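You operate a simulated robot arm through the tools that you are given. There is no shell and no other tool.

You run a simulated robot arm. Do the job below in one go: nothing can be reset, and whatever is moved stays where it is left.

## Task
Slide the white card under the teal clip, clip it down and colour the card's middle purple.
Fine: open the clip first; crayon from the plain block, back in its hole after. A coat counts when it lies all over at full strength: go over it till it gets no stronger.

It is judged by the outcome, as a careful person would: the job done as asked, and still so three seconds after it is handed in. It fails if anything else is knocked over, pushed out of place, dropped, spilled or broken.

## Robot
A 7-joint arm with a two-finger parallel gripper, fixed in place. Base frame: the origin is at the foot of the arm, x ahead of it, y to its left, z up; the work surface is at about z = 0.74. Readings come in m, degrees, newtons and seconds.
With the tool pointing down near the work surface it reaches from about 0.2 to 0.68 m from the base axis. Its first joint turns from -66.0 to 66.0 degrees. Payload 2.4 kg.
Tool frame: the origin (TCP) lies between the finger pads and is the grasp point; the fingertips stand 0.03 m ahead of it; z points along the fingers, y is the line along which they close. Largest opening 0.094 m; finger width 0.028, thickness 0.01; the body of the gripper, 0.05 by 0.096 m, starts 0.055 m behind the TCP.
Orientation is told as [roll, pitch, yaw] about the base's x, y, z axes, in that order, counted from this pose: with the fingers straight down and closing along the base's y, the tool's x points along the base's -x, its y along +y and its z along -z.

## Interface
- The arm moves only by the tool servo_tool. Its argument "series" is a list that holds one entry, the list of rows, each a list of 7 numbers: the shift along the base's x, y, z in units of 300 mm (1.0 is 300 mm), then the turn, a rotation vector about the base's x, y, z in units of 180 degrees (1.0 is 180 degrees), then the opening in per cent of the stroke, from 0 (shut) to 100 (fully open). In form: [[[tx, ty, tz, wx, wy, wz, fingers], ...]]. A call has 1 to 20 rows; each row is the pose to reach, as a shift and turn from the pose commanded when the call began. A call with a number of a shift or a turn outside -1 to 1 is refused whole. A row lasts 0.2 s, in which the tool goes at most 0.05 m and 8.6 degrees; a call with a longer step from one row to the next is refused whole, and so is a gripper value outside its range. Where a pose cannot be reached the arm comes as near as it can. A force on the tool above 40 N (or 10 N above the force at the start of the call, whichever is more), or a blocked arm, ends the call early, and 0.2 s more pass. Each finger travels about 0.153 m/s and halts on what it meets, pressing with about 24 N; the grip force reading is that of the motor and also rises with nothing between the fingers. The clock runs only during rows and for 0.2 s after the last one: add rows that repeat a pose to give the fingers time. It gives the time, the measured TCP pose, the force on the tool (base axes), the opening and the grip force at its end, in the units of the frame above (readings bear some noise), with the torque about the TCP (base axes, N m) and any sound that the robot's microphone picked up.
- Cameras (640 x 400 px; columns grow to the right, rows downward): "scene" is fixed at [0.0389, 0.4793, 1.4346]; the picture's right is [-0.73, -0.68, 0.00], its down [-0.45, 0.48, -0.75] and it looks along [0.51, -0.55, -0.66] (base axes); focal length 324 px, centre (320, 200). "wrist" rides on the gripper at [0.076, 0.014, -0.102] in the tool frame; the picture's right is [-0.18, 0.98, 0.00], its down [-0.75, -0.14, -0.64] and it looks along [-0.63, -0.12, 0.77] (tool axes); focal length 243 px, centre (320, 200). There is no depth. A picture from a camera that has moved, and an enlarged one, comes with that camera's place and axes in the base frame and with its lens.
- capture(camera): a new picture of that camera. No time passes.
- enlarge(camera, box): a new picture of the part [left, top, right, bottom] of that camera's present view, enlarged. No time passes.
- hand_in(): hands the job in; it is judged then, once.

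Nothing tells you positions but the pictures and the camera data. Unless the task says otherwise, let go and move clear before handing in.

The tools are called as name(argument=value, ...) on one line, values as JSON. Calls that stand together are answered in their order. servo_tool: Moves the arm, as the interface text tells. Its arguments: {"type":"object","properties":{"series":{"type":"array","items":{"type":"array","items":{"type":"array","items":{"type":"number"}}}}},"required":["series"]} The other tools are called the same way: capture (camera) takes a picture; enlarge (camera, box) takes an enlarged picture of a part of a camera's view; hand_in () hands the job in.

At the start:

```text
time: 0.0
tcp_pos: [0.3625, 0.1983, 1.0536]
orientation: [-0.1, -0.1, 0.1]
force: [-0.1, -0.1, 0.3]
torque: [-0.03, 0.0, 0.04]
finger_gap: 0.094
grasp_force: 0.0
```

scene: 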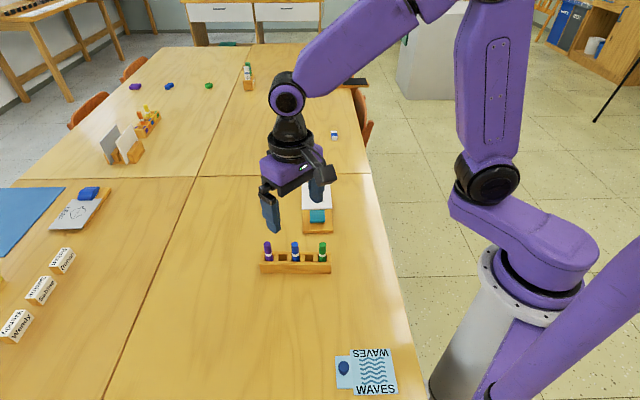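
wrist: 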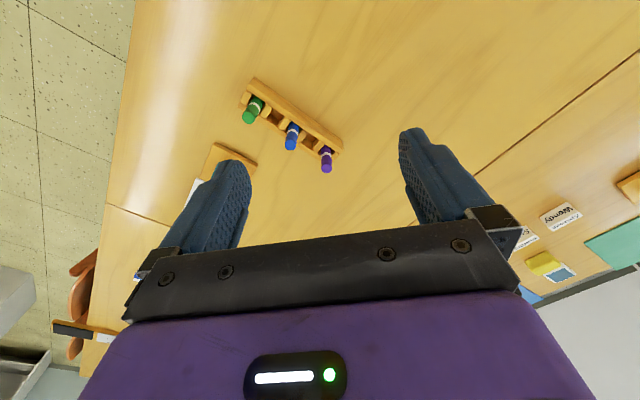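

I see a crayon block with purple, blue and green crayons and, near it, a board with a teal clip; the gripper partly blocks the view. I'll look closer before moving.

enlarge(camera="scene", box=[240, 160, 400, 290])

enlarge(camera="scene", box=[80, 70, 400, 270])

enlarge(camera="scene", box=[0, 170, 160, 350])

enlarge(camera="wrist", box=[160, 60, 400, 220])

```text
3.08 times, centred on (320, 225) of scene
camera zoom: at [0.0389, 0.4793, 1.4346], right [-0.73, -0.68, 0.0], down [-0.45, 0.48, -0.75], along [0.51, -0.55, -0.66], focal length 997 px, centre (320, 123)
```

zoom: 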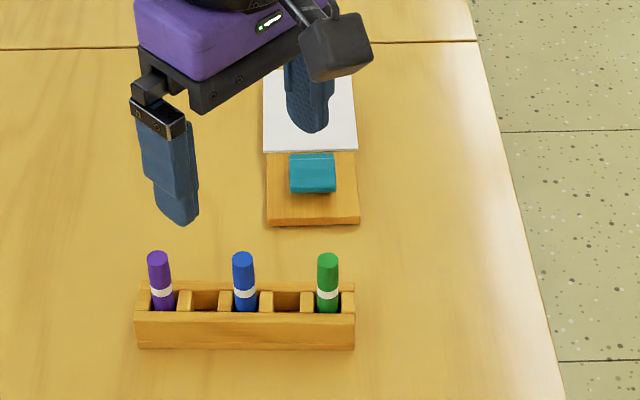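

```text
2.00 times, centred on (240, 170) of scene
camera zoom: at [0.0389, 0.4793, 1.4346], right [-0.73, -0.68, 0.0], down [-0.45, 0.48, -0.75], along [0.51, -0.55, -0.66], focal length 648 px, centre (480, 260)
```

zoom: 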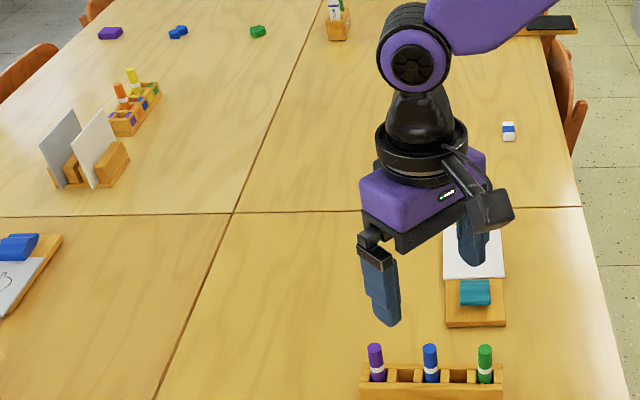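

```text
2.22 times, centred on (80, 260) of scene
camera zoom: at [0.0389, 0.4793, 1.4346], right [-0.73, -0.68, 0.0], down [-0.45, 0.48, -0.75], along [0.51, -0.55, -0.66], focal length 720 px, centre (853, 67)
```

zoom: 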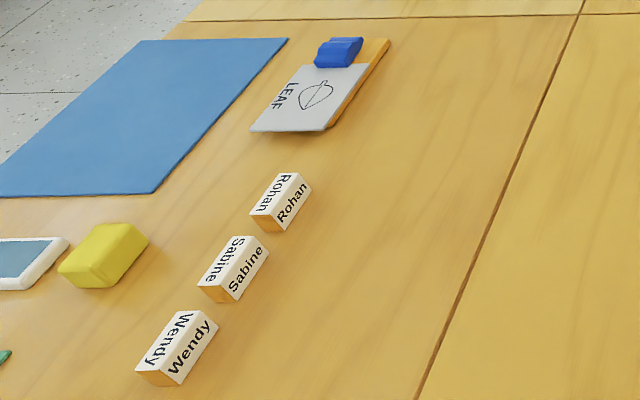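

```text
2.50 times, centred on (280, 140) of wrist
camera zoom: at [0.2853, 0.2134, 1.1563], right [0.18, 0.98, 0.0], down [0.75, -0.14, 0.64], along [0.63, -0.12, -0.77], focal length 606 px, centre (420, 350)
```

zoom: 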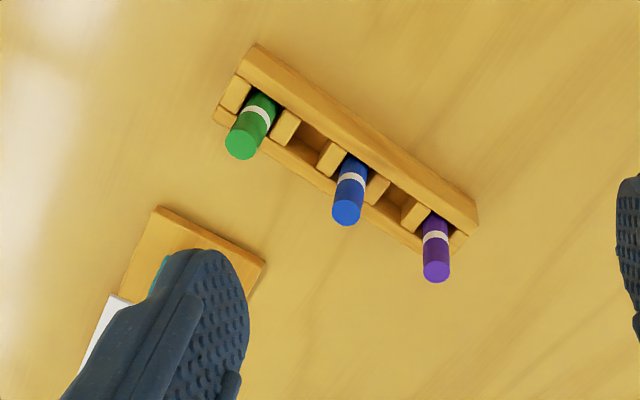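

The white card seems to lie beside the clip board around x≈0.5–0.6, y≈-0.05 to -0.1, with the crayon block near (0.44, 0.14), but the gripper hides part of this. I'll move the arm aside to the right for a clear view.

servo_tool(series=[[[-0.02, -0.14, -0.02, 0, 0, 0, 100], [-0.04, -0.28, -0.04, 0, 0, 0, 100], [-0.06, -0.42, -0.06, 0, 0, 0, 100], [-0.08, -0.56, -0.08, 0, 0, 0, 100], [-0.1, -0.7, -0.1, 0, 0, 0, 100], [-0.12, -0.84, -0.12, 0, 0, 0, 100], [-0.14, -0.98, -0.14, 0, 0, 0, 100]]])

capture(camera="scene")

capture(camera="wrist")

```text
time: 1.6
tcp_pos: [0.3186, -0.0951, 1.0127]
orientation: [0.0, -0.1, 0.0]
force: [-0.4, -0.4, -0.3]
torque: [0.01, 0.02, -0.01]
finger_gap: 0.0939
grasp_force: 0.0
```

```text
taken
```

scene: 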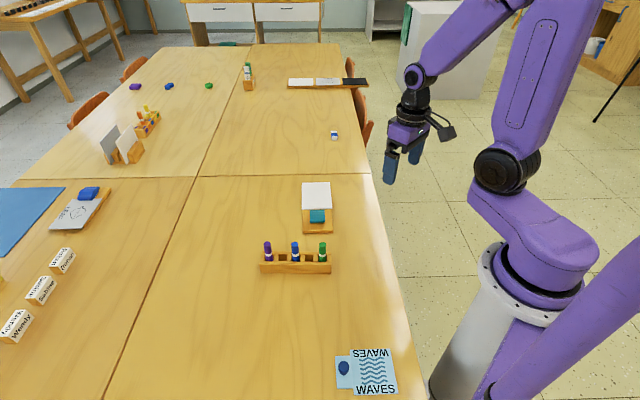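

```text
taken
camera wrist: at [0.2426, -0.0807, 1.1145], right [0.18, 0.98, 0.0], down [0.75, -0.14, 0.64], along [0.63, -0.12, -0.77], focal length 243 px, centre (320, 200)
```

wrist: 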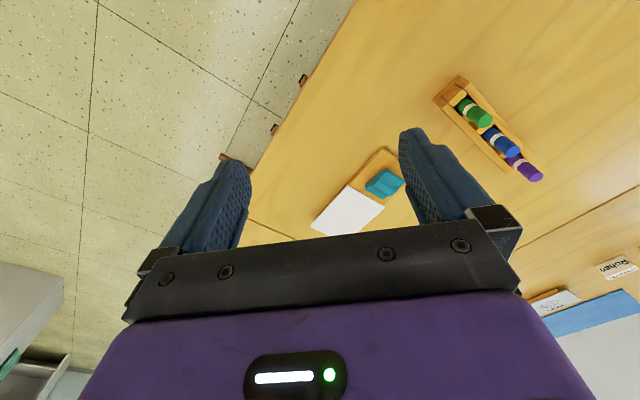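

Now the view is clear: the white card lies over part of the wooden board, next to the teal clip. I'll zoom in.

enlarge(camera="scene", box=[285, 170, 349, 240])

enlarge(camera="scene", box=[250, 230, 346, 290])

enlarge(camera="wrist", box=[290, 130, 430, 250])

enlarge(camera="scene", box=[40, 170, 130, 240])

```text
5.71 times, centred on (317, 205) of scene
camera zoom: at [0.0388, 0.4793, 1.4346], right [-0.73, -0.69, 0.0], down [-0.45, 0.48, -0.75], along [0.52, -0.55, -0.66], focal length 1852 px, centre (337, 171)
```

zoom: 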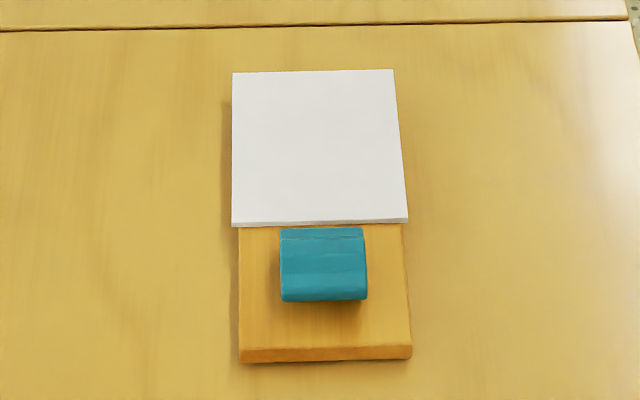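

```text
6.67 times, centred on (298, 260) of scene
camera zoom: at [0.0388, 0.4793, 1.4346], right [-0.73, -0.69, 0.0], down [-0.45, 0.48, -0.75], along [0.52, -0.55, -0.66], focal length 2161 px, centre (467, -200)
```

zoom: 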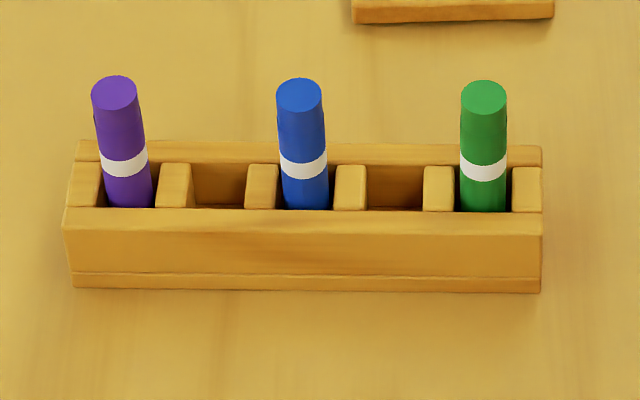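

```text
3.33 times, centred on (360, 190) of wrist
camera zoom: at [0.2426, -0.0807, 1.1145], right [0.18, 0.98, 0.0], down [0.75, -0.14, 0.64], along [0.63, -0.12, -0.77], focal length 809 px, centre (187, 233)
```

zoom: 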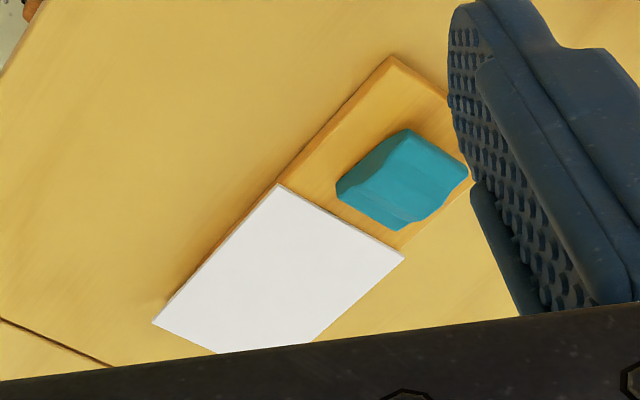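

```text
5.71 times, centred on (85, 205) of scene
camera zoom: at [0.0388, 0.4793, 1.4346], right [-0.73, -0.69, 0.0], down [-0.45, 0.48, -0.75], along [0.52, -0.55, -0.66], focal length 1852 px, centre (1663, 171)
```

zoom: 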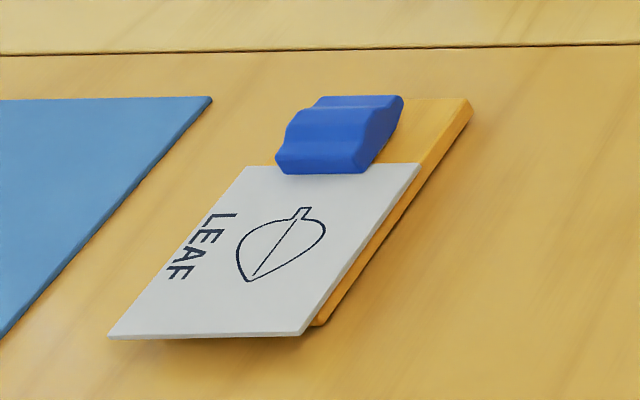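

The board runs about 45° in the table plane: clip near (0.515, -0.018), card centre near (0.59, -0.09), card about 95 x 132 mm lying on the board. I'll bring the wrist camera over the clip for a closer look at its mechanism.

servo_tool(series=[[[0.095, 0.046, -0.05, 0, 0, 0, 100], [0.19, 0.092, -0.1, 0, 0, 0, 100], [0.285, 0.138, -0.15, 0, 0, 0, 100], [0.38, 0.184, -0.2, 0, 0, 0, 100], [0.475, 0.23, -0.25, 0, 0, 0, 100], [0.57, 0.275, -0.3, 0, 0, 0, 100]]])

capture(camera="wrist")

```text
time: 3.0
tcp_pos: [0.4901, -0.0128, 0.9216]
orientation: [0.0, 0.1, 0.0]
force: [0.0, -0.4, -0.3]
torque: [0.0, 0.01, 0.0]
finger_gap: 0.0941
grasp_force: 0.1
```

```text
taken
camera wrist: at [0.4147, 0.0022, 1.0244], right [0.18, 0.98, 0.0], down [0.75, -0.14, 0.64], along [0.63, -0.12, -0.77], focal length 243 px, centre (320, 200)
```

wrist: 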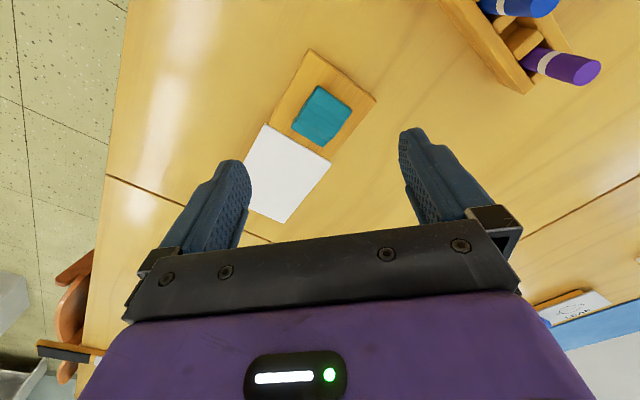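

enlarge(camera="wrist", box=[240, 40, 390, 230])

enlarge(camera="wrist", box=[280, 70, 370, 150])

```text
2.11 times, centred on (315, 135) of wrist
camera zoom: at [0.4147, 0.0022, 1.0244], right [0.18, 0.98, 0.0], down [0.75, -0.14, 0.64], along [0.63, -0.12, -0.77], focal length 511 px, centre (330, 337)
```

zoom: 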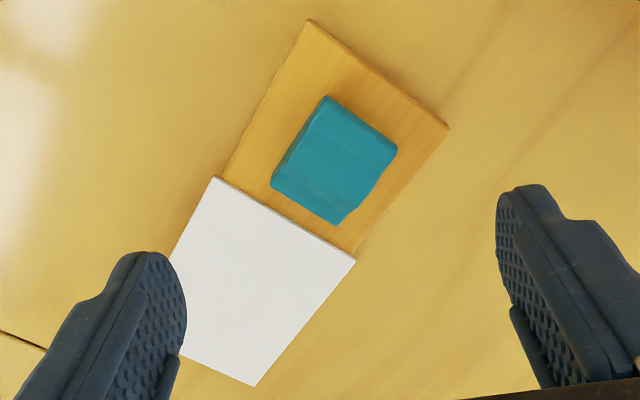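

```text
5.00 times, centred on (325, 110) of wrist
camera zoom: at [0.4147, 0.0022, 1.0244], right [0.18, 0.98, 0.0], down [0.75, -0.14, 0.64], along [0.63, -0.12, -0.77], focal length 1213 px, centre (295, 650)
```

zoom: 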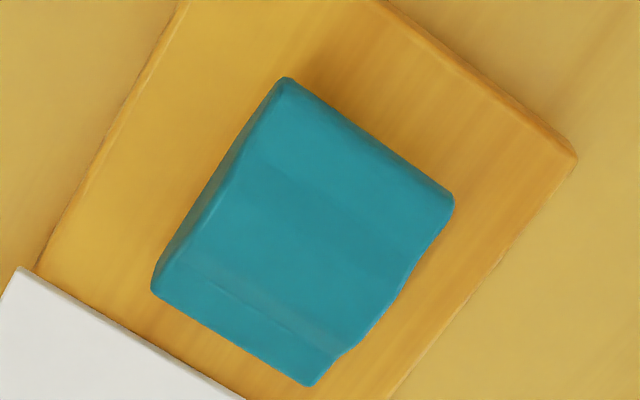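

The clip looks like a lever with its lip towards the card and a raised tail. I'll turn and tilt the gripper for a side view of the clip before touching anything.

servo_tool(series=[[[-0.017, -0.023, 0, 0, 0, 0.0437, 100], [-0.034, -0.047, 0, 0, 0, 0.0873, 100], [-0.05, -0.07, 0, 0, 0, 0.131, 100], [-0.067, -0.094, 0, 0, 0, 0.1746, 100], [-0.084, -0.117, 0, 0, 0, 0.2183, 100], [-0.1, -0.14, 0, 0, 0, 0.262, 100], [-0.117, -0.164, 0, 0, 0, 0.3056, 100]]])

servo_tool(series=[[[0, 0, -0.04, 0.0342, -0.0239, 0, 100], [0, 0, -0.08, 0.0683, -0.0478, 0, 100], [0, 0, -0.12, 0.1025, -0.0717, 0, 100], [0, 0, -0.16, 0.1367, -0.0957, 0, 100], [0, 0, -0.2, 0.1708, -0.1196, 0, 100], [0, 0, -0.24, 0.205, -0.1435, 0, 100]]])

capture(camera="wrist")

capture(camera="scene")

```text
time: 4.6
tcp_pos: [0.4553, -0.0627, 0.9224]
orientation: [0.0, 0.0, 55.2]
force: [-0.1, -0.4, -0.1]
torque: [-0.01, -0.03, 0.01]
finger_gap: 0.0938
grasp_force: 0.1
```

```text
time: 6.0
tcp_pos: [0.4562, -0.0626, 0.8498]
orientation: [-0.1, -45.1, 55.1]
force: [-0.1, 0.0, 0.2]
torque: [0.0, -0.05, 0.01]
finger_gap: 0.0939
grasp_force: 0.1
```

```text
taken
camera wrist: at [0.3713, -0.1569, 0.868], right [-0.73, 0.67, 0.13], down [0.16, -0.02, 0.99], along [0.66, 0.74, -0.09], focal length 243 px, centre (320, 200)
```

wrist: 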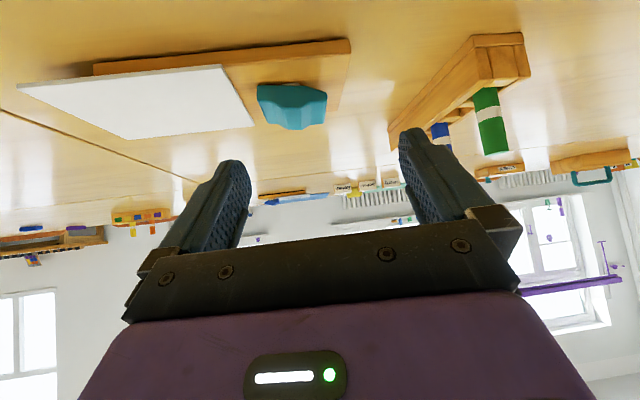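

```text
taken
```

scene: 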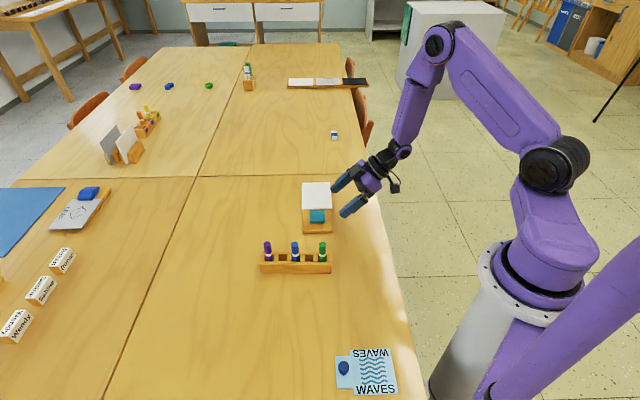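

enlarge(camera="wrist", box=[230, 40, 370, 140])

enlarge(camera="wrist", box=[10, 30, 270, 150])

enlarge(camera="wrist", box=[380, 20, 540, 160])

enlarge(camera="scene", box=[299, 178, 335, 206])

```text
4.00 times, centred on (300, 90) of wrist
camera zoom: at [0.3713, -0.1569, 0.868], right [-0.73, 0.67, 0.13], down [0.16, -0.02, 0.99], along [0.66, 0.74, -0.09], focal length 970 px, centre (400, 640)
```

zoom: 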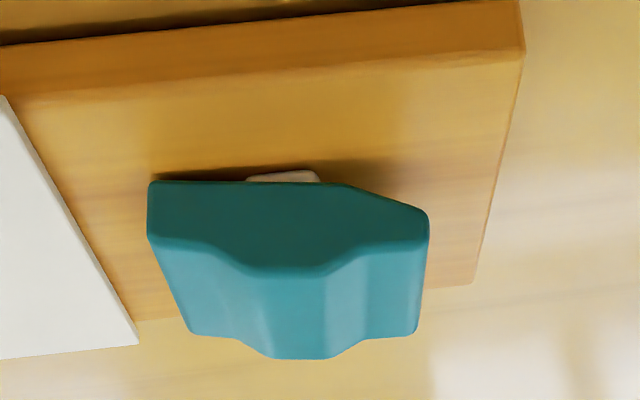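

```text
2.46 times, centred on (140, 90) of wrist
camera zoom: at [0.3713, -0.1569, 0.868], right [-0.73, 0.67, 0.13], down [0.16, -0.02, 0.99], along [0.66, 0.74, -0.09], focal length 597 px, centre (763, 471)
```

zoom: 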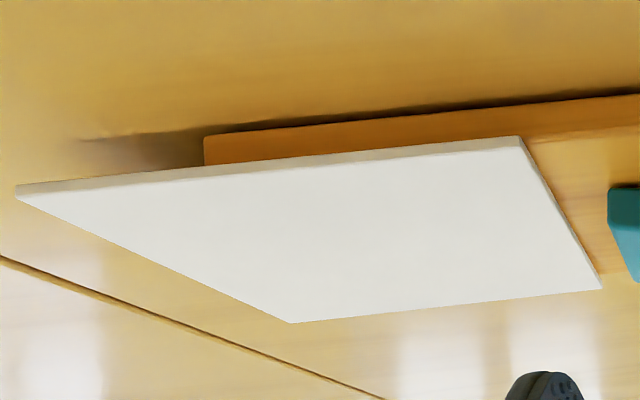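

```text
2.86 times, centred on (460, 90) of wrist
camera zoom: at [0.3713, -0.1569, 0.868], right [-0.73, 0.67, 0.13], down [0.16, -0.02, 0.99], along [0.66, 0.74, -0.09], focal length 693 px, centre (-80, 514)
```

zoom: 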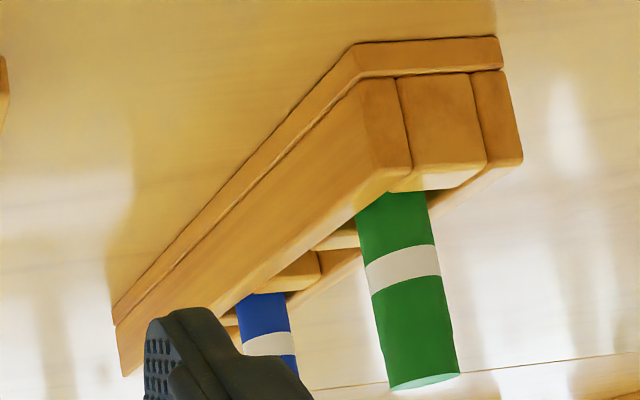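

```text
14.29 times, centred on (317, 192) of scene
camera zoom: at [0.0388, 0.4793, 1.4346], right [-0.73, -0.68, 0.0], down [-0.45, 0.48, -0.75], along [0.51, -0.55, -0.66], focal length 4630 px, centre (363, 314)
```

zoom: 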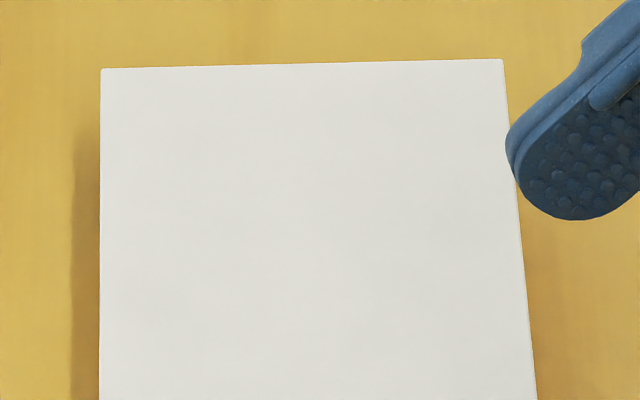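

enlarge(camera="scene", box=[302, 202, 334, 234])

enlarge(camera="scene", box=[60, 180, 110, 215])

enlarge(camera="wrist", box=[250, 70, 340, 135])

```text
12.50 times, centred on (318, 218) of scene
camera zoom: at [0.0388, 0.4793, 1.4346], right [-0.73, -0.68, 0.0], down [-0.45, 0.48, -0.75], along [0.51, -0.55, -0.66], focal length 4052 px, centre (345, -25)
```

zoom: 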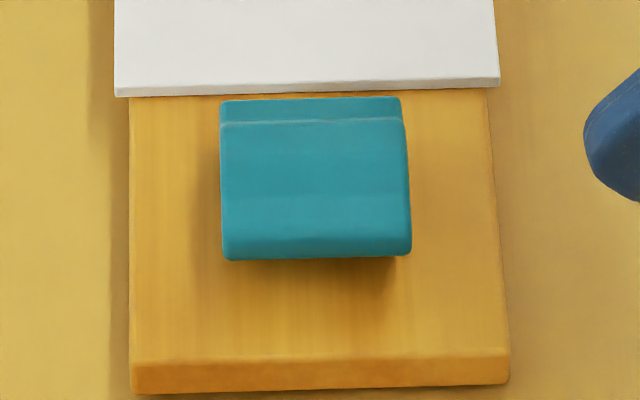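

```text
11.43 times, centred on (85, 198) of scene
camera zoom: at [0.0388, 0.4793, 1.4346], right [-0.73, -0.68, 0.0], down [-0.45, 0.48, -0.75], along [0.51, -0.55, -0.66], focal length 3704 px, centre (3006, 229)
```

zoom: 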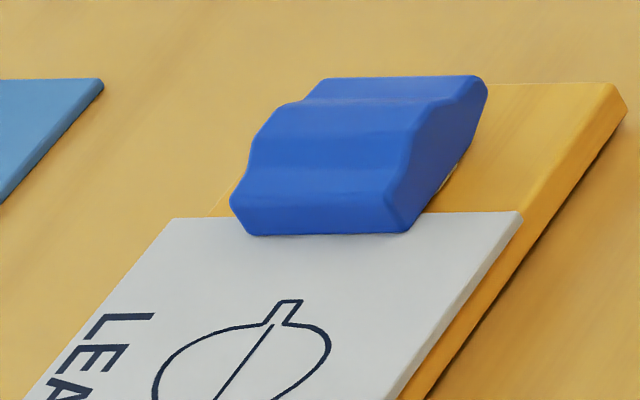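

```text
6.15 times, centred on (295, 102) of wrist
camera zoom: at [0.3713, -0.1569, 0.868], right [-0.73, 0.67, 0.13], down [0.16, -0.02, 0.99], along [0.66, 0.74, -0.09], focal length 1493 px, centre (474, 800)
```

zoom: 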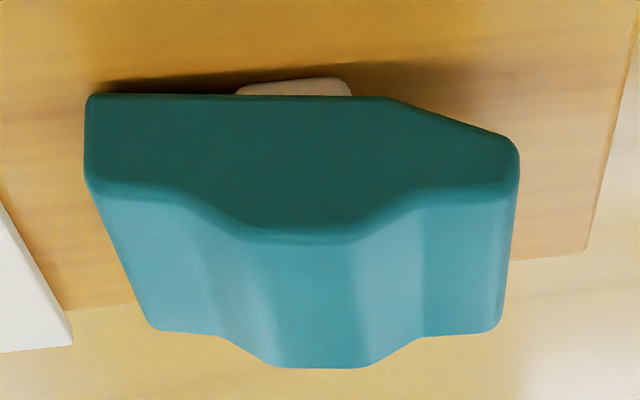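

The clip is a rocker: its lip is down on the board next to the card, its tail tilted up (~6°) with a pivot in the middle, so pressing the tail at about (0.492, 0.005, 0.776) should open it. I'll level the tool, turn it to 45° yaw, shut the fingers and hover above the tail.

servo_tool(series=[[[0, 0, 0.02, -0.0342, 0.0239, 0, 100], [0, 0, 0.04, -0.0683, 0.0478, 0, 100], [0, 0, 0.06, -0.1025, 0.0717, 0, 100], [0, 0, 0.08, -0.1367, 0.0957, 0, 100], [0, 0, 0.1, -0.1708, 0.1196, 0, 100], [0, 0, 0.1, -0.205, 0.1435, 0, 100]]])

servo_tool(series=[[[0.04, 0.075, 0, 0, 0, -0.02, 50], [0.08, 0.15, -0.03, 0, 0, -0.04, 0], [0.12, 0.224, -0.06, 0, 0, -0.056, 0], [0.12, 0.224, -0.1, 0, 0, -0.056, 0], [0.12, 0.224, -0.1, 0, 0, -0.056, 0]]])

capture(camera="wrist")

enlarge(camera="scene", box=[280, 170, 360, 240])

```text
time: 7.4
tcp_pos: [0.4556, -0.0623, 0.8804]
orientation: [0.0, 0.0, 55.0]
force: [0.0, -0.1, -0.5]
torque: [0.0, -0.02, -0.01]
finger_gap: 0.0938
grasp_force: 0.1
```

```text
time: 8.6
tcp_pos: [0.4917, 0.0051, 0.8486]
orientation: [0.0, -0.1, 44.9]
force: [0.6, 0.3, -0.3]
torque: [0.01, -0.04, 0.02]
finger_gap: 0.0
grasp_force: 23.8
```

```text
taken
camera wrist: at [0.4278, -0.0382, 0.9526], right [-0.56, 0.83, 0.0], down [0.63, 0.43, 0.64], along [0.53, 0.36, -0.77], focal length 243 px, centre (320, 200)
```

wrist: 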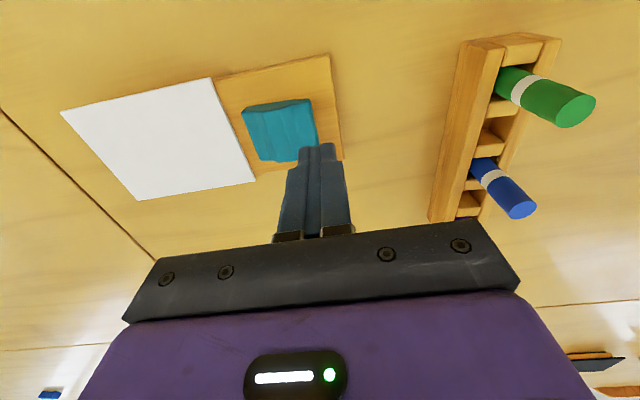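

```text
5.71 times, centred on (320, 205) of scene
camera zoom: at [0.0388, 0.4793, 1.4346], right [-0.73, -0.68, 0.0], down [-0.45, 0.48, -0.75], along [0.52, -0.55, -0.66], focal length 1852 px, centre (320, 171)
```

zoom: 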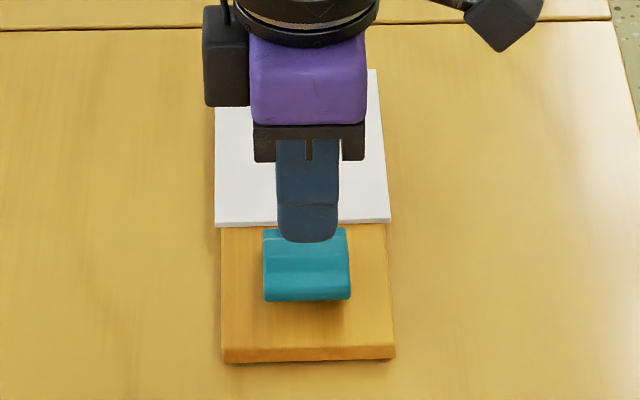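

The closed fingertips hover over the clip's tail, about 40 mm above it. I'll lower gently until contact and press, watching the force.

servo_tool(series=[[[0, 0, -0.06, 0, 0, 0, 0], [0, 0, -0.11, 0, 0, 0, 0], [0, 0, -0.13, 0, 0, 0, 0], [0, 0, -0.14, 0, 0, 0, 0], [0, 0, -0.148, 0, 0, 0, 0]]])

capture(camera="wrist")

```text
time: 9.8
tcp_pos: [0.4919, 0.0035, 0.8066]
orientation: [-0.1, 0.1, 44.9]
force: [-0.9, 1.3, 3.2]
torque: [0.05, 0.06, 0.0]
finger_gap: 0.0
grasp_force: 23.6
```

```text
taken
camera wrist: at [0.4274, -0.0383, 0.9082], right [-0.56, 0.83, 0.0], down [0.63, 0.43, 0.64], along [0.53, 0.36, -0.77], focal length 243 px, centre (320, 200)
```

wrist: 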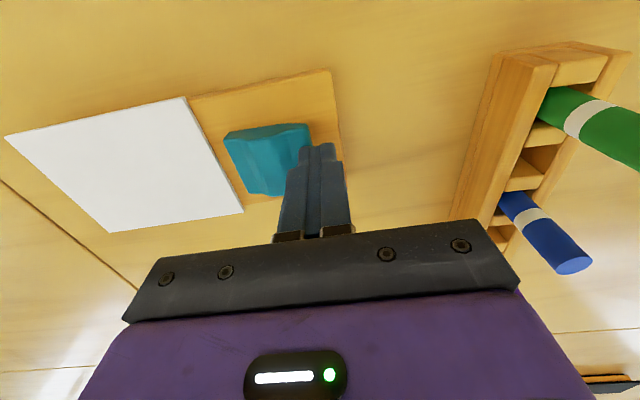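

Contact is made with about 3 N on the tail. I'll keep pressing in small steps.

servo_tool(series=[[[0, 0, -0.007, 0, 0, 0, 0], [0, 0, -0.014, 0, 0, 0, 0], [0, 0, -0.021, 0, 0, 0, 0], [0, 0, -0.028, 0, 0, 0, 0]]])

enlarge(camera="wrist", box=[180, 60, 370, 240])

```text
time: 10.8
tcp_pos: [0.4908, 0.0046, 0.7969]
orientation: [0.0, 0.0, 45.0]
force: [-0.7, -0.2, 0.8]
torque: [0.0, 0.04, 0.0]
finger_gap: 0.0001
grasp_force: 24.3
```

```text
2.22 times, centred on (275, 150) of wrist
camera zoom: at [0.4272, -0.0387, 0.8995], right [-0.56, 0.83, 0.0], down [0.63, 0.43, 0.64], along [0.53, 0.36, -0.77], focal length 539 px, centre (420, 311)
```

zoom: 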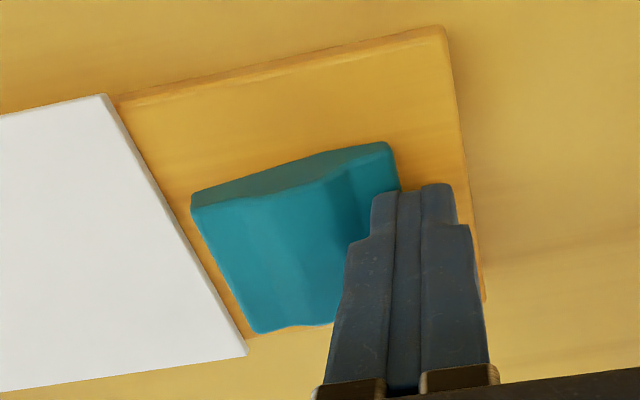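

The force dropped to near zero, suggesting the rocker has flipped. I'll press a little more to confirm it reaches its stop, then look.

servo_tool(series=[[[0, 0, -0.005, 0, 0, 0, 0], [0, 0, -0.01, 0, 0, 0, 0], [0, 0, -0.015, 0, 0, 0, 0], [0, 0, -0.015, 0, 0, 0, 0]]])

enlarge(camera="wrist", box=[180, 60, 370, 240])

```text
time: 11.5
tcp_pos: [0.4912, 0.0045, 0.7958]
orientation: [0.0, 0.0, 44.8]
force: [-5.7, 0.7, 19.0]
torque: [-0.09, 0.0, -0.03]
finger_gap: 0.0
grasp_force: 24.0
stopped in row 3: the force on the tool passed its limit at 44 N (the readings are from after the stop); the commanded pose is now the measured one
```

```text
2.22 times, centred on (275, 150) of wrist
camera zoom: at [0.4274, -0.0384, 0.8984], right [-0.56, 0.83, 0.0], down [0.63, 0.43, 0.64], along [0.53, 0.36, -0.77], focal length 539 px, centre (420, 311)
```

zoom: 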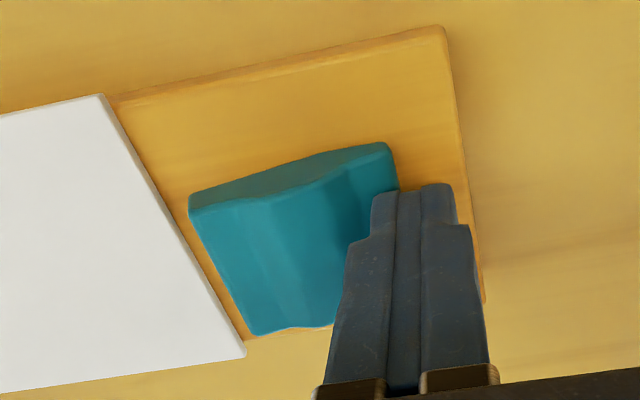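

The clip hit its stop, so it's fully open. I'll lift straight up and check that it stays open.

servo_tool(series=[[[0, 0, 0.02, 0, 0, 0, 0], [0, 0, 0.08, 0, 0, 0, 0], [0, 0, 0.2, 0, 0, 0, 0], [0, 0, 0.3, 0, 0, 0, 0]]])

enlarge(camera="wrist", box=[180, 40, 370, 220])

enlarge(camera="scene", box=[302, 202, 334, 234])

```text
time: 12.5
tcp_pos: [0.4901, 0.0052, 0.8841]
orientation: [0.0, 0.0, 44.8]
force: [0.2, -0.7, -0.1]
torque: [0.0, -0.02, 0.02]
finger_gap: 0.0
grasp_force: 24.0
```

```text
2.22 times, centred on (275, 130) of wrist
camera zoom: at [0.427, -0.0378, 0.9876], right [-0.56, 0.83, 0.0], down [0.63, 0.43, 0.64], along [0.53, 0.36, -0.77], focal length 539 px, centre (420, 356)
```

zoom: 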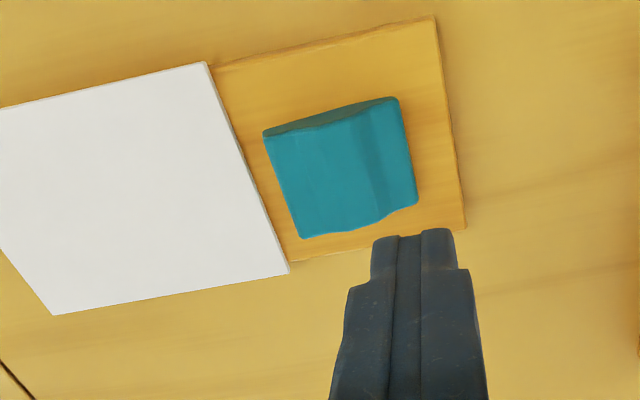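

```text
12.50 times, centred on (318, 218) of scene
camera zoom: at [0.0389, 0.4793, 1.4346], right [-0.73, -0.68, 0.0], down [-0.45, 0.48, -0.75], along [0.51, -0.55, -0.66], focal length 4052 px, centre (345, -25)
```

zoom: 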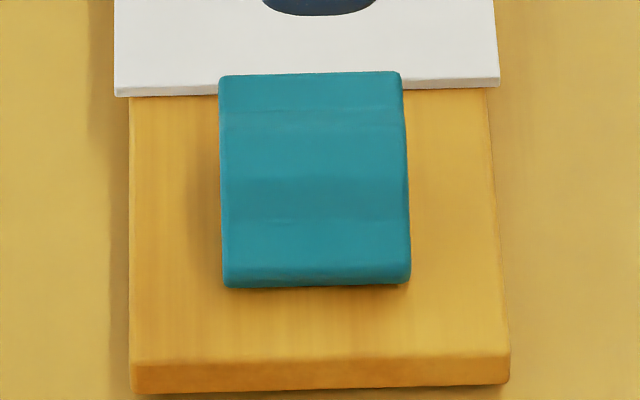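

The clip stays open, lip raised about 8 mm. Next I'll push the card by its overhanging far edge (far-edge middle ≈ (0.638, -0.139)) with the two open fingertips; first I'll go high behind that edge with yaw -45°.

servo_tool(series=[[[0.045, -0.044, 0.01, 0, 0, -0.0416, 30], [0.09, -0.088, 0.02, 0, 0, -0.0832, 64], [0.135, -0.132, 0.02, 0, 0, -0.1248, 64], [0.18, -0.176, 0.02, 0, 0, -0.1664, 64], [0.225, -0.22, 0.02, 0, 0, -0.208, 64], [0.27, -0.264, 0.02, 0, 0, -0.2496, 64], [0.315, -0.31, 0.02, 0, 0, -0.2912, 64], [0.36, -0.354, 0.02, 0, 0, -0.3328, 64], [0.405, -0.4, 0.02, 0, 0, -0.3744, 64], [0.45, -0.444, 0.02, 0, 0, -0.416, 64], [0.5, -0.488, 0.02, 0, 0, -0.4576, 64], [0.54, -0.53, 0.02, 0, 0, -0.4989, 64]]])

capture(camera="wrist")

capture(camera="scene")

```text
time: 15.1
tcp_pos: [0.6544, -0.156, 0.8917]
orientation: [0.0, 0.0, -45.1]
force: [-0.9, 0.0, -0.9]
torque: [0.01, 0.01, 0.01]
finger_gap: 0.0603
grasp_force: 0.0
```

```text
taken
camera wrist: at [0.6105, -0.0902, 0.9932], right [0.83, 0.56, 0.0], down [0.43, -0.63, 0.64], along [0.36, -0.53, -0.77], focal length 243 px, centre (320, 200)
```

wrist: 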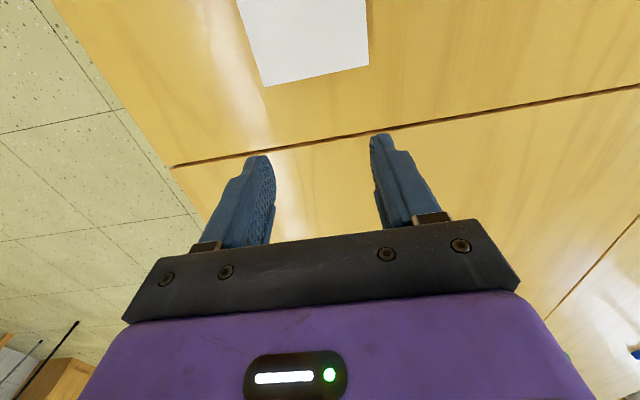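

```text
taken
```

scene: 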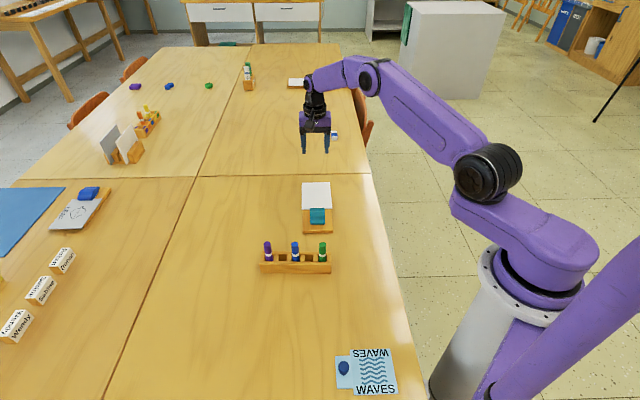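

The far edge is at about s = 0.548 along the board axis and the fingers clear it by ~10 mm. I'll descend to fingertip height 0.745 behind the edge.

servo_tool(series=[[[0, 0, -0.13, 0, 0, 0, 64], [0, 0, -0.26, 0, 0, 0, 64], [0, 0, -0.33, 0, 0, 0, 64], [0, 0, -0.37, 0, 0, 0, 64], [0, 0, -0.388, 0, 0, 0, 64]]])

capture(camera="wrist")

enlarge(camera="scene", box=[280, 130, 360, 240])

```text
time: 16.3
tcp_pos: [0.6544, -0.1543, 0.7755]
orientation: [0.1, 0.1, -44.9]
force: [-0.6, -0.1, 0.1]
torque: [-0.03, 0.02, 0.0]
finger_gap: 0.0601
grasp_force: 0.0
```

```text
taken
camera wrist: at [0.6103, -0.0899, 0.877], right [0.82, 0.57, 0.0], down [0.43, -0.63, 0.64], along [0.36, -0.53, -0.77], focal length 243 px, centre (320, 200)
```

wrist: 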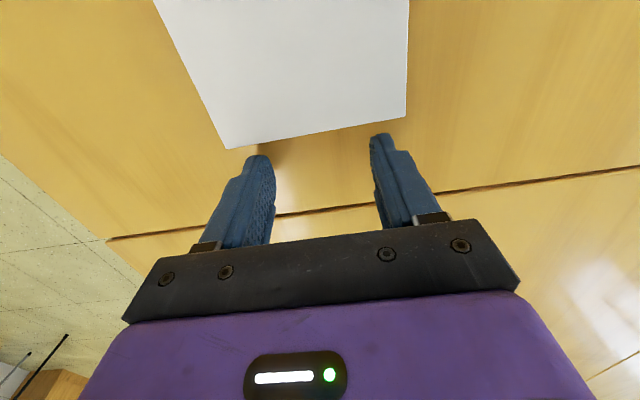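

```text
3.64 times, centred on (320, 185) of scene
camera zoom: at [0.0389, 0.4793, 1.4346], right [-0.73, -0.68, 0.0], down [-0.45, 0.48, -0.75], along [0.51, -0.55, -0.66], focal length 1179 px, centre (320, 254)
```

zoom: 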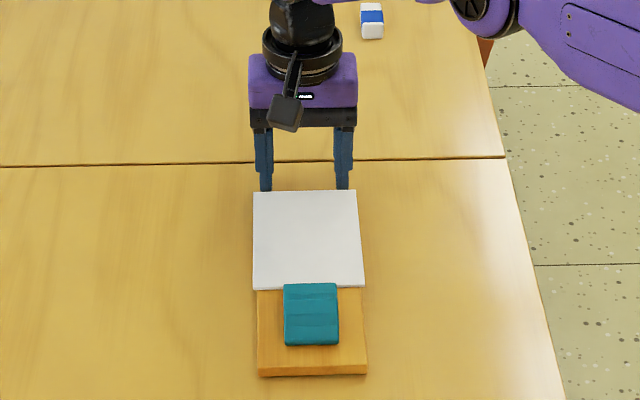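

Both fingertips stand just behind the card's far edge, well centred. I'll push towards the clip slowly, first about 25 mm of travel.

servo_tool(series=[[[-0.012, 0.012, 0, 0, 0, 0, 64], [-0.024, 0.024, 0, 0, 0, 0, 64], [-0.034, 0.034, 0, 0, 0, 0, 64], [-0.044, 0.044, 0, 0, 0, 0, 64], [-0.052, 0.052, 0, 0, 0, 0, 64], [-0.06, 0.06, 0, 0, 0, 0, 64]]])

capture(camera="wrist")

enlarge(camera="scene", box=[280, 160, 360, 240])

```text
time: 17.7
tcp_pos: [0.6361, -0.1373, 0.7751]
orientation: [-0.1, 0.1, -44.9]
force: [0.0, 0.5, 0.7]
torque: [-0.01, -0.02, 0.02]
finger_gap: 0.0604
grasp_force: 0.1
```

```text
taken
camera wrist: at [0.5921, -0.0719, 0.8769], right [0.82, 0.57, 0.0], down [0.43, -0.63, 0.64], along [0.36, -0.53, -0.77], focal length 243 px, centre (320, 200)
```

wrist: 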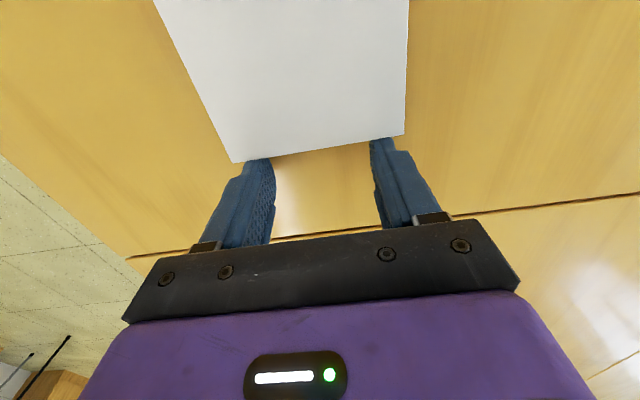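

```text
5.00 times, centred on (320, 200) of scene
camera zoom: at [0.0389, 0.4793, 1.4346], right [-0.73, -0.68, 0.0], down [-0.45, 0.48, -0.75], along [0.51, -0.55, -0.66], focal length 1621 px, centre (320, 200)
```

zoom: 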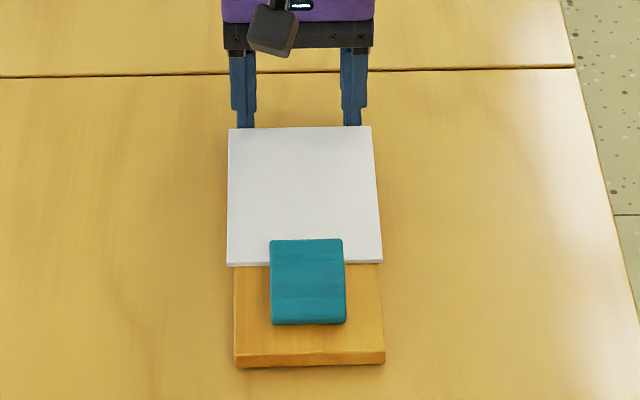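

The card is moving straight; its near edge is now just reaching under the lip (s ≈ 0.403). I'll push about 19 mm more.

servo_tool(series=[[[-0.01, 0.01, 0, 0, 0, 0, 64], [-0.02, 0.02, 0, 0, 0, 0, 64], [-0.03, 0.03, 0, 0, 0, 0, 64], [-0.038, 0.038, 0, 0, 0, 0, 64], [-0.045, 0.045, 0, 0, 0, 0, 64]]])

capture(camera="wrist")

enlarge(camera="scene", box=[280, 160, 360, 240])

```text
time: 18.9
tcp_pos: [0.6227, -0.1243, 0.7736]
orientation: [0.0, -0.1, -45.1]
force: [0.1, 0.2, 0.6]
torque: [-0.01, 0.02, -0.03]
finger_gap: 0.0601
grasp_force: 0.0
```

```text
taken
camera wrist: at [0.5787, -0.0588, 0.8771], right [0.82, 0.57, 0.0], down [0.43, -0.63, 0.64], along [0.36, -0.53, -0.77], focal length 243 px, centre (320, 200)
```

wrist: 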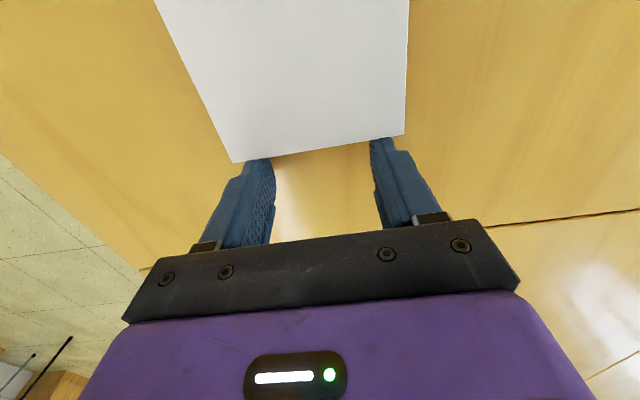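

```text
5.00 times, centred on (320, 200) of scene
camera zoom: at [0.0389, 0.4793, 1.4346], right [-0.73, -0.68, 0.0], down [-0.45, 0.48, -0.75], along [0.51, -0.55, -0.66], focal length 1621 px, centre (320, 200)
```

zoom: 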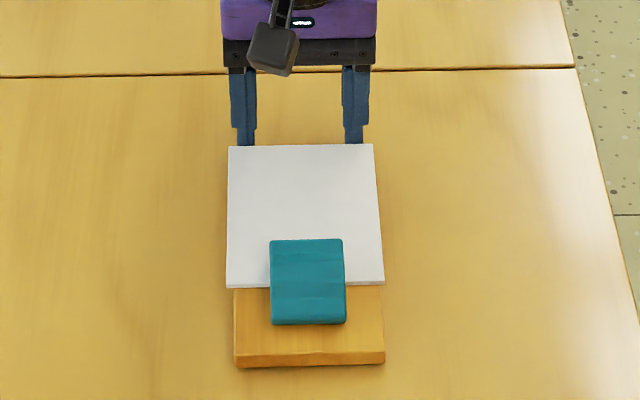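

The card's near edge is now about 15 mm under the open lip and square with the board, which hasn't moved. I'll back off, rise, and move with shut fingers above the clip's lip at about (0.528, -0.030).

servo_tool(series=[[[0.012, -0.012, 0, 0, 0, 0, 64], [0.025, -0.025, 0, 0, 0, 0, 64], [0.025, -0.025, 0.12, 0, 0, 0, 64], [0.025, -0.025, 0.25, 0, 0, 0, 64], [0.025, -0.025, 0.34, 0, 0, 0, 64], [-0.06, 0.06, 0.34, 0, 0, 0, 30], [-0.15, 0.15, 0.34, 0, 0, 0, 0], [-0.24, 0.24, 0.34, 0, 0, 0, 0], [-0.315, 0.313, 0.34, 0, 0, 0, 0], [-0.315, 0.313, 0.28, 0, 0, 0, 0]]])

capture(camera="wrist")

enlarge(camera="scene", box=[280, 160, 360, 240])

```text
time: 21.1
tcp_pos: [0.5283, -0.0289, 0.8582]
orientation: [0.0, -0.1, -44.9]
force: [-0.2, 0.2, 0.5]
torque: [0.01, 0.0, -0.01]
finger_gap: 0.0001
grasp_force: 23.9
```

```text
taken
camera wrist: at [0.484, 0.0352, 0.9618], right [0.82, 0.57, 0.0], down [0.43, -0.63, 0.64], along [0.36, -0.53, -0.77], focal length 243 px, centre (320, 200)
```

wrist: 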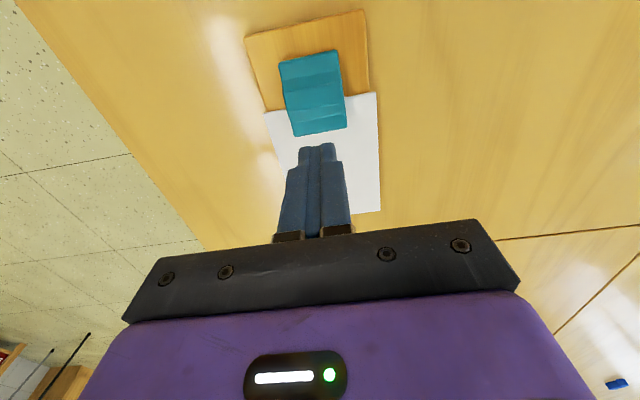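

```text
5.00 times, centred on (320, 200) of scene
camera zoom: at [0.0388, 0.4793, 1.4346], right [-0.73, -0.69, 0.0], down [-0.45, 0.48, -0.75], along [0.52, -0.55, -0.66], focal length 1621 px, centre (320, 200)
```

zoom: 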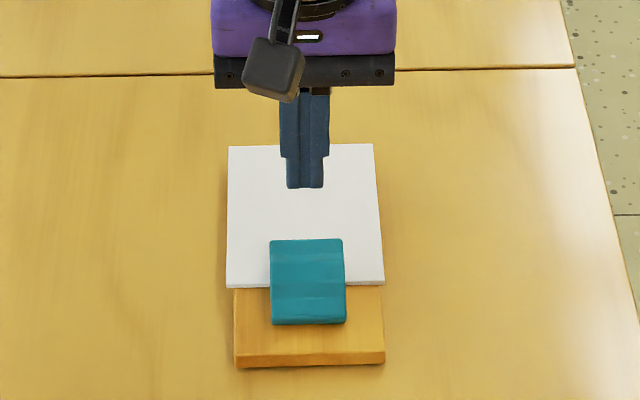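

The lip edge is at s ≈ 0.398 and the fingertips are 4 mm inside it. I'll lower onto the lip and press it down.

servo_tool(series=[[[0, 0, -0.08, 0, 0, 0, 0], [0, 0, -0.14, 0, 0, 0, 0], [0, 0, -0.16, 0, 0, 0, 0], [0, 0, -0.17, 0, 0, 0, 0], [0, 0, -0.178, 0, 0, 0, 0]]])

enlarge(camera="wrist", box=[220, 0, 420, 200])

```text
time: 22.3
tcp_pos: [0.5285, -0.0293, 0.8052]
orientation: [0.0, 0.0, -44.9]
force: [0.2, -0.2, 0.4]
torque: [-0.01, 0.01, -0.02]
finger_gap: 0.0
grasp_force: 23.8
```

```text
2.00 times, centred on (320, 100) of wrist
camera zoom: at [0.484, 0.0354, 0.9076], right [0.82, 0.57, 0.0], down [0.43, -0.63, 0.64], along [0.36, -0.53, -0.77], focal length 485 px, centre (320, 400)
```

zoom: 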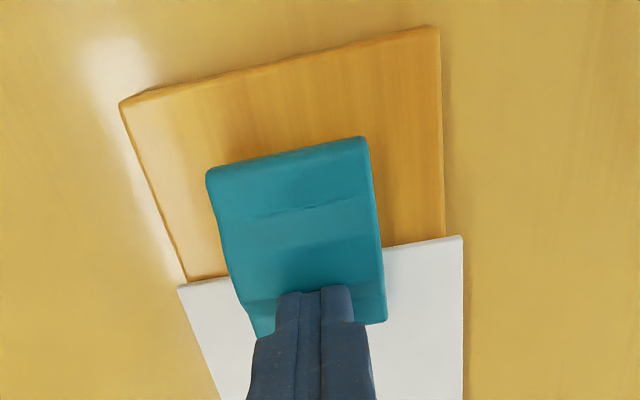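

servo_tool(series=[[[0, 0, -0.006, 0, 0, 0, 0], [0, 0, -0.012, 0, 0, 0, 0], [0, 0, -0.018, 0, 0, 0, 0], [0, 0, -0.024, 0, 0, 0, 0]]])

enlarge(camera="wrist", box=[220, 0, 420, 200])

```text
time: 23.1
tcp_pos: [0.5275, -0.0289, 0.8037]
orientation: [-0.1, 0.0, -44.8]
force: [-4.7, -0.4, 13.5]
torque: [0.14, 0.27, 0.04]
finger_gap: 0.0002
grasp_force: 24.0
stopped in row 4: the force on the tool passed its limit at 46 N (the readings are from after the stop); the commanded pose is now the measured one
```

```text
2.00 times, centred on (320, 100) of wrist
camera zoom: at [0.4843, 0.0354, 0.9053], right [0.82, 0.57, 0.0], down [0.43, -0.63, 0.64], along [0.36, -0.53, -0.77], focal length 485 px, centre (320, 400)
```

zoom: 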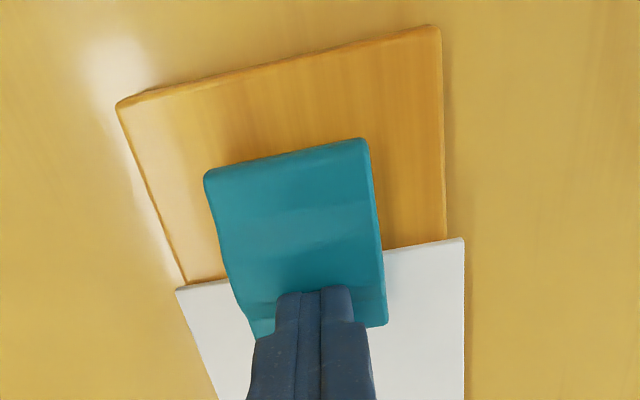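

The force limit tripped at 46 N with tip height about 0.773. I'll lift a bit and check whether the clip is shut.

servo_tool(series=[[[0, 0, 0.03, 0, 0, 0, 0], [0, 0, 0.1, 0, 0, 0, 0], [0, 0, 0.25, 0, 0, 0, 0], [0, 0, 0.4, 0, 0, 0, 0]]])

enlarge(camera="wrist", box=[230, 0, 410, 150])

enlarge(camera="scene", box=[302, 202, 334, 234])

```text
time: 24.1
tcp_pos: [0.5285, -0.0298, 0.9199]
orientation: [-0.2, 0.0, -44.8]
force: [0.2, 0.1, 0.1]
torque: [0.01, 0.01, 0.0]
finger_gap: 0.0
grasp_force: 24.2
```

```text
2.67 times, centred on (320, 75) of wrist
camera zoom: at [0.4845, 0.0348, 1.0234], right [0.82, 0.57, 0.0], down [0.43, -0.63, 0.64], along [0.36, -0.53, -0.77], focal length 647 px, centre (320, 533)
```

zoom: 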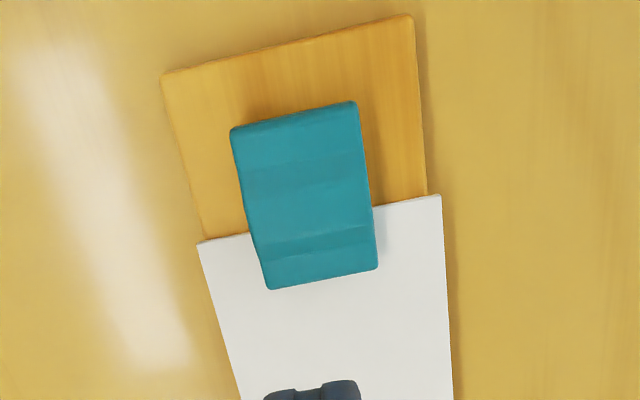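

```text
12.50 times, centred on (318, 218) of scene
camera zoom: at [0.0389, 0.4793, 1.4346], right [-0.73, -0.68, 0.0], down [-0.45, 0.48, -0.75], along [0.51, -0.55, -0.66], focal length 4052 px, centre (345, -25)
```

zoom: 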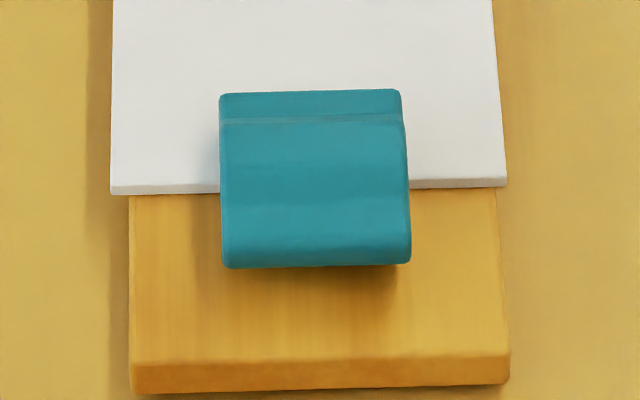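

The clip's lip has come down onto the card (front edge now only ~2–3 mm higher than when shut on bare board) and the board hasn't moved. I'll check the card surface for any outline and then go for the purple crayon near (0.490, 0.186, top z≈0.832).

enlarge(camera="scene", box=[300, 185, 336, 220])

capture(camera="scene")

```text
11.43 times, centred on (318, 202) of scene
camera zoom: at [0.0389, 0.4793, 1.4346], right [-0.73, -0.68, 0.0], down [-0.45, 0.48, -0.75], along [0.51, -0.55, -0.66], focal length 3704 px, centre (343, 171)
```

zoom: 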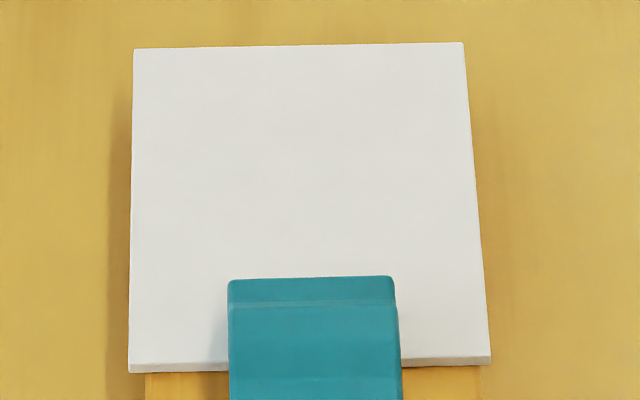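

```text
taken
```

scene: 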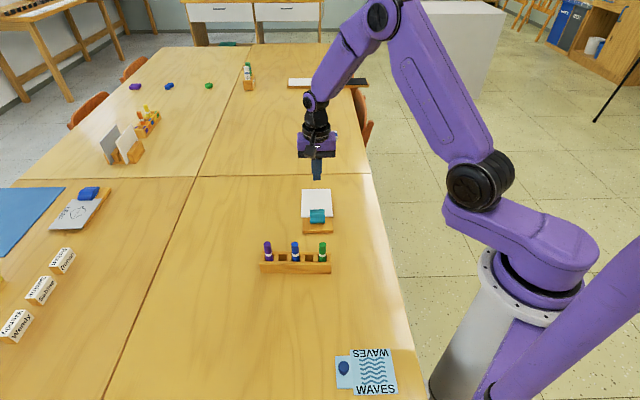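

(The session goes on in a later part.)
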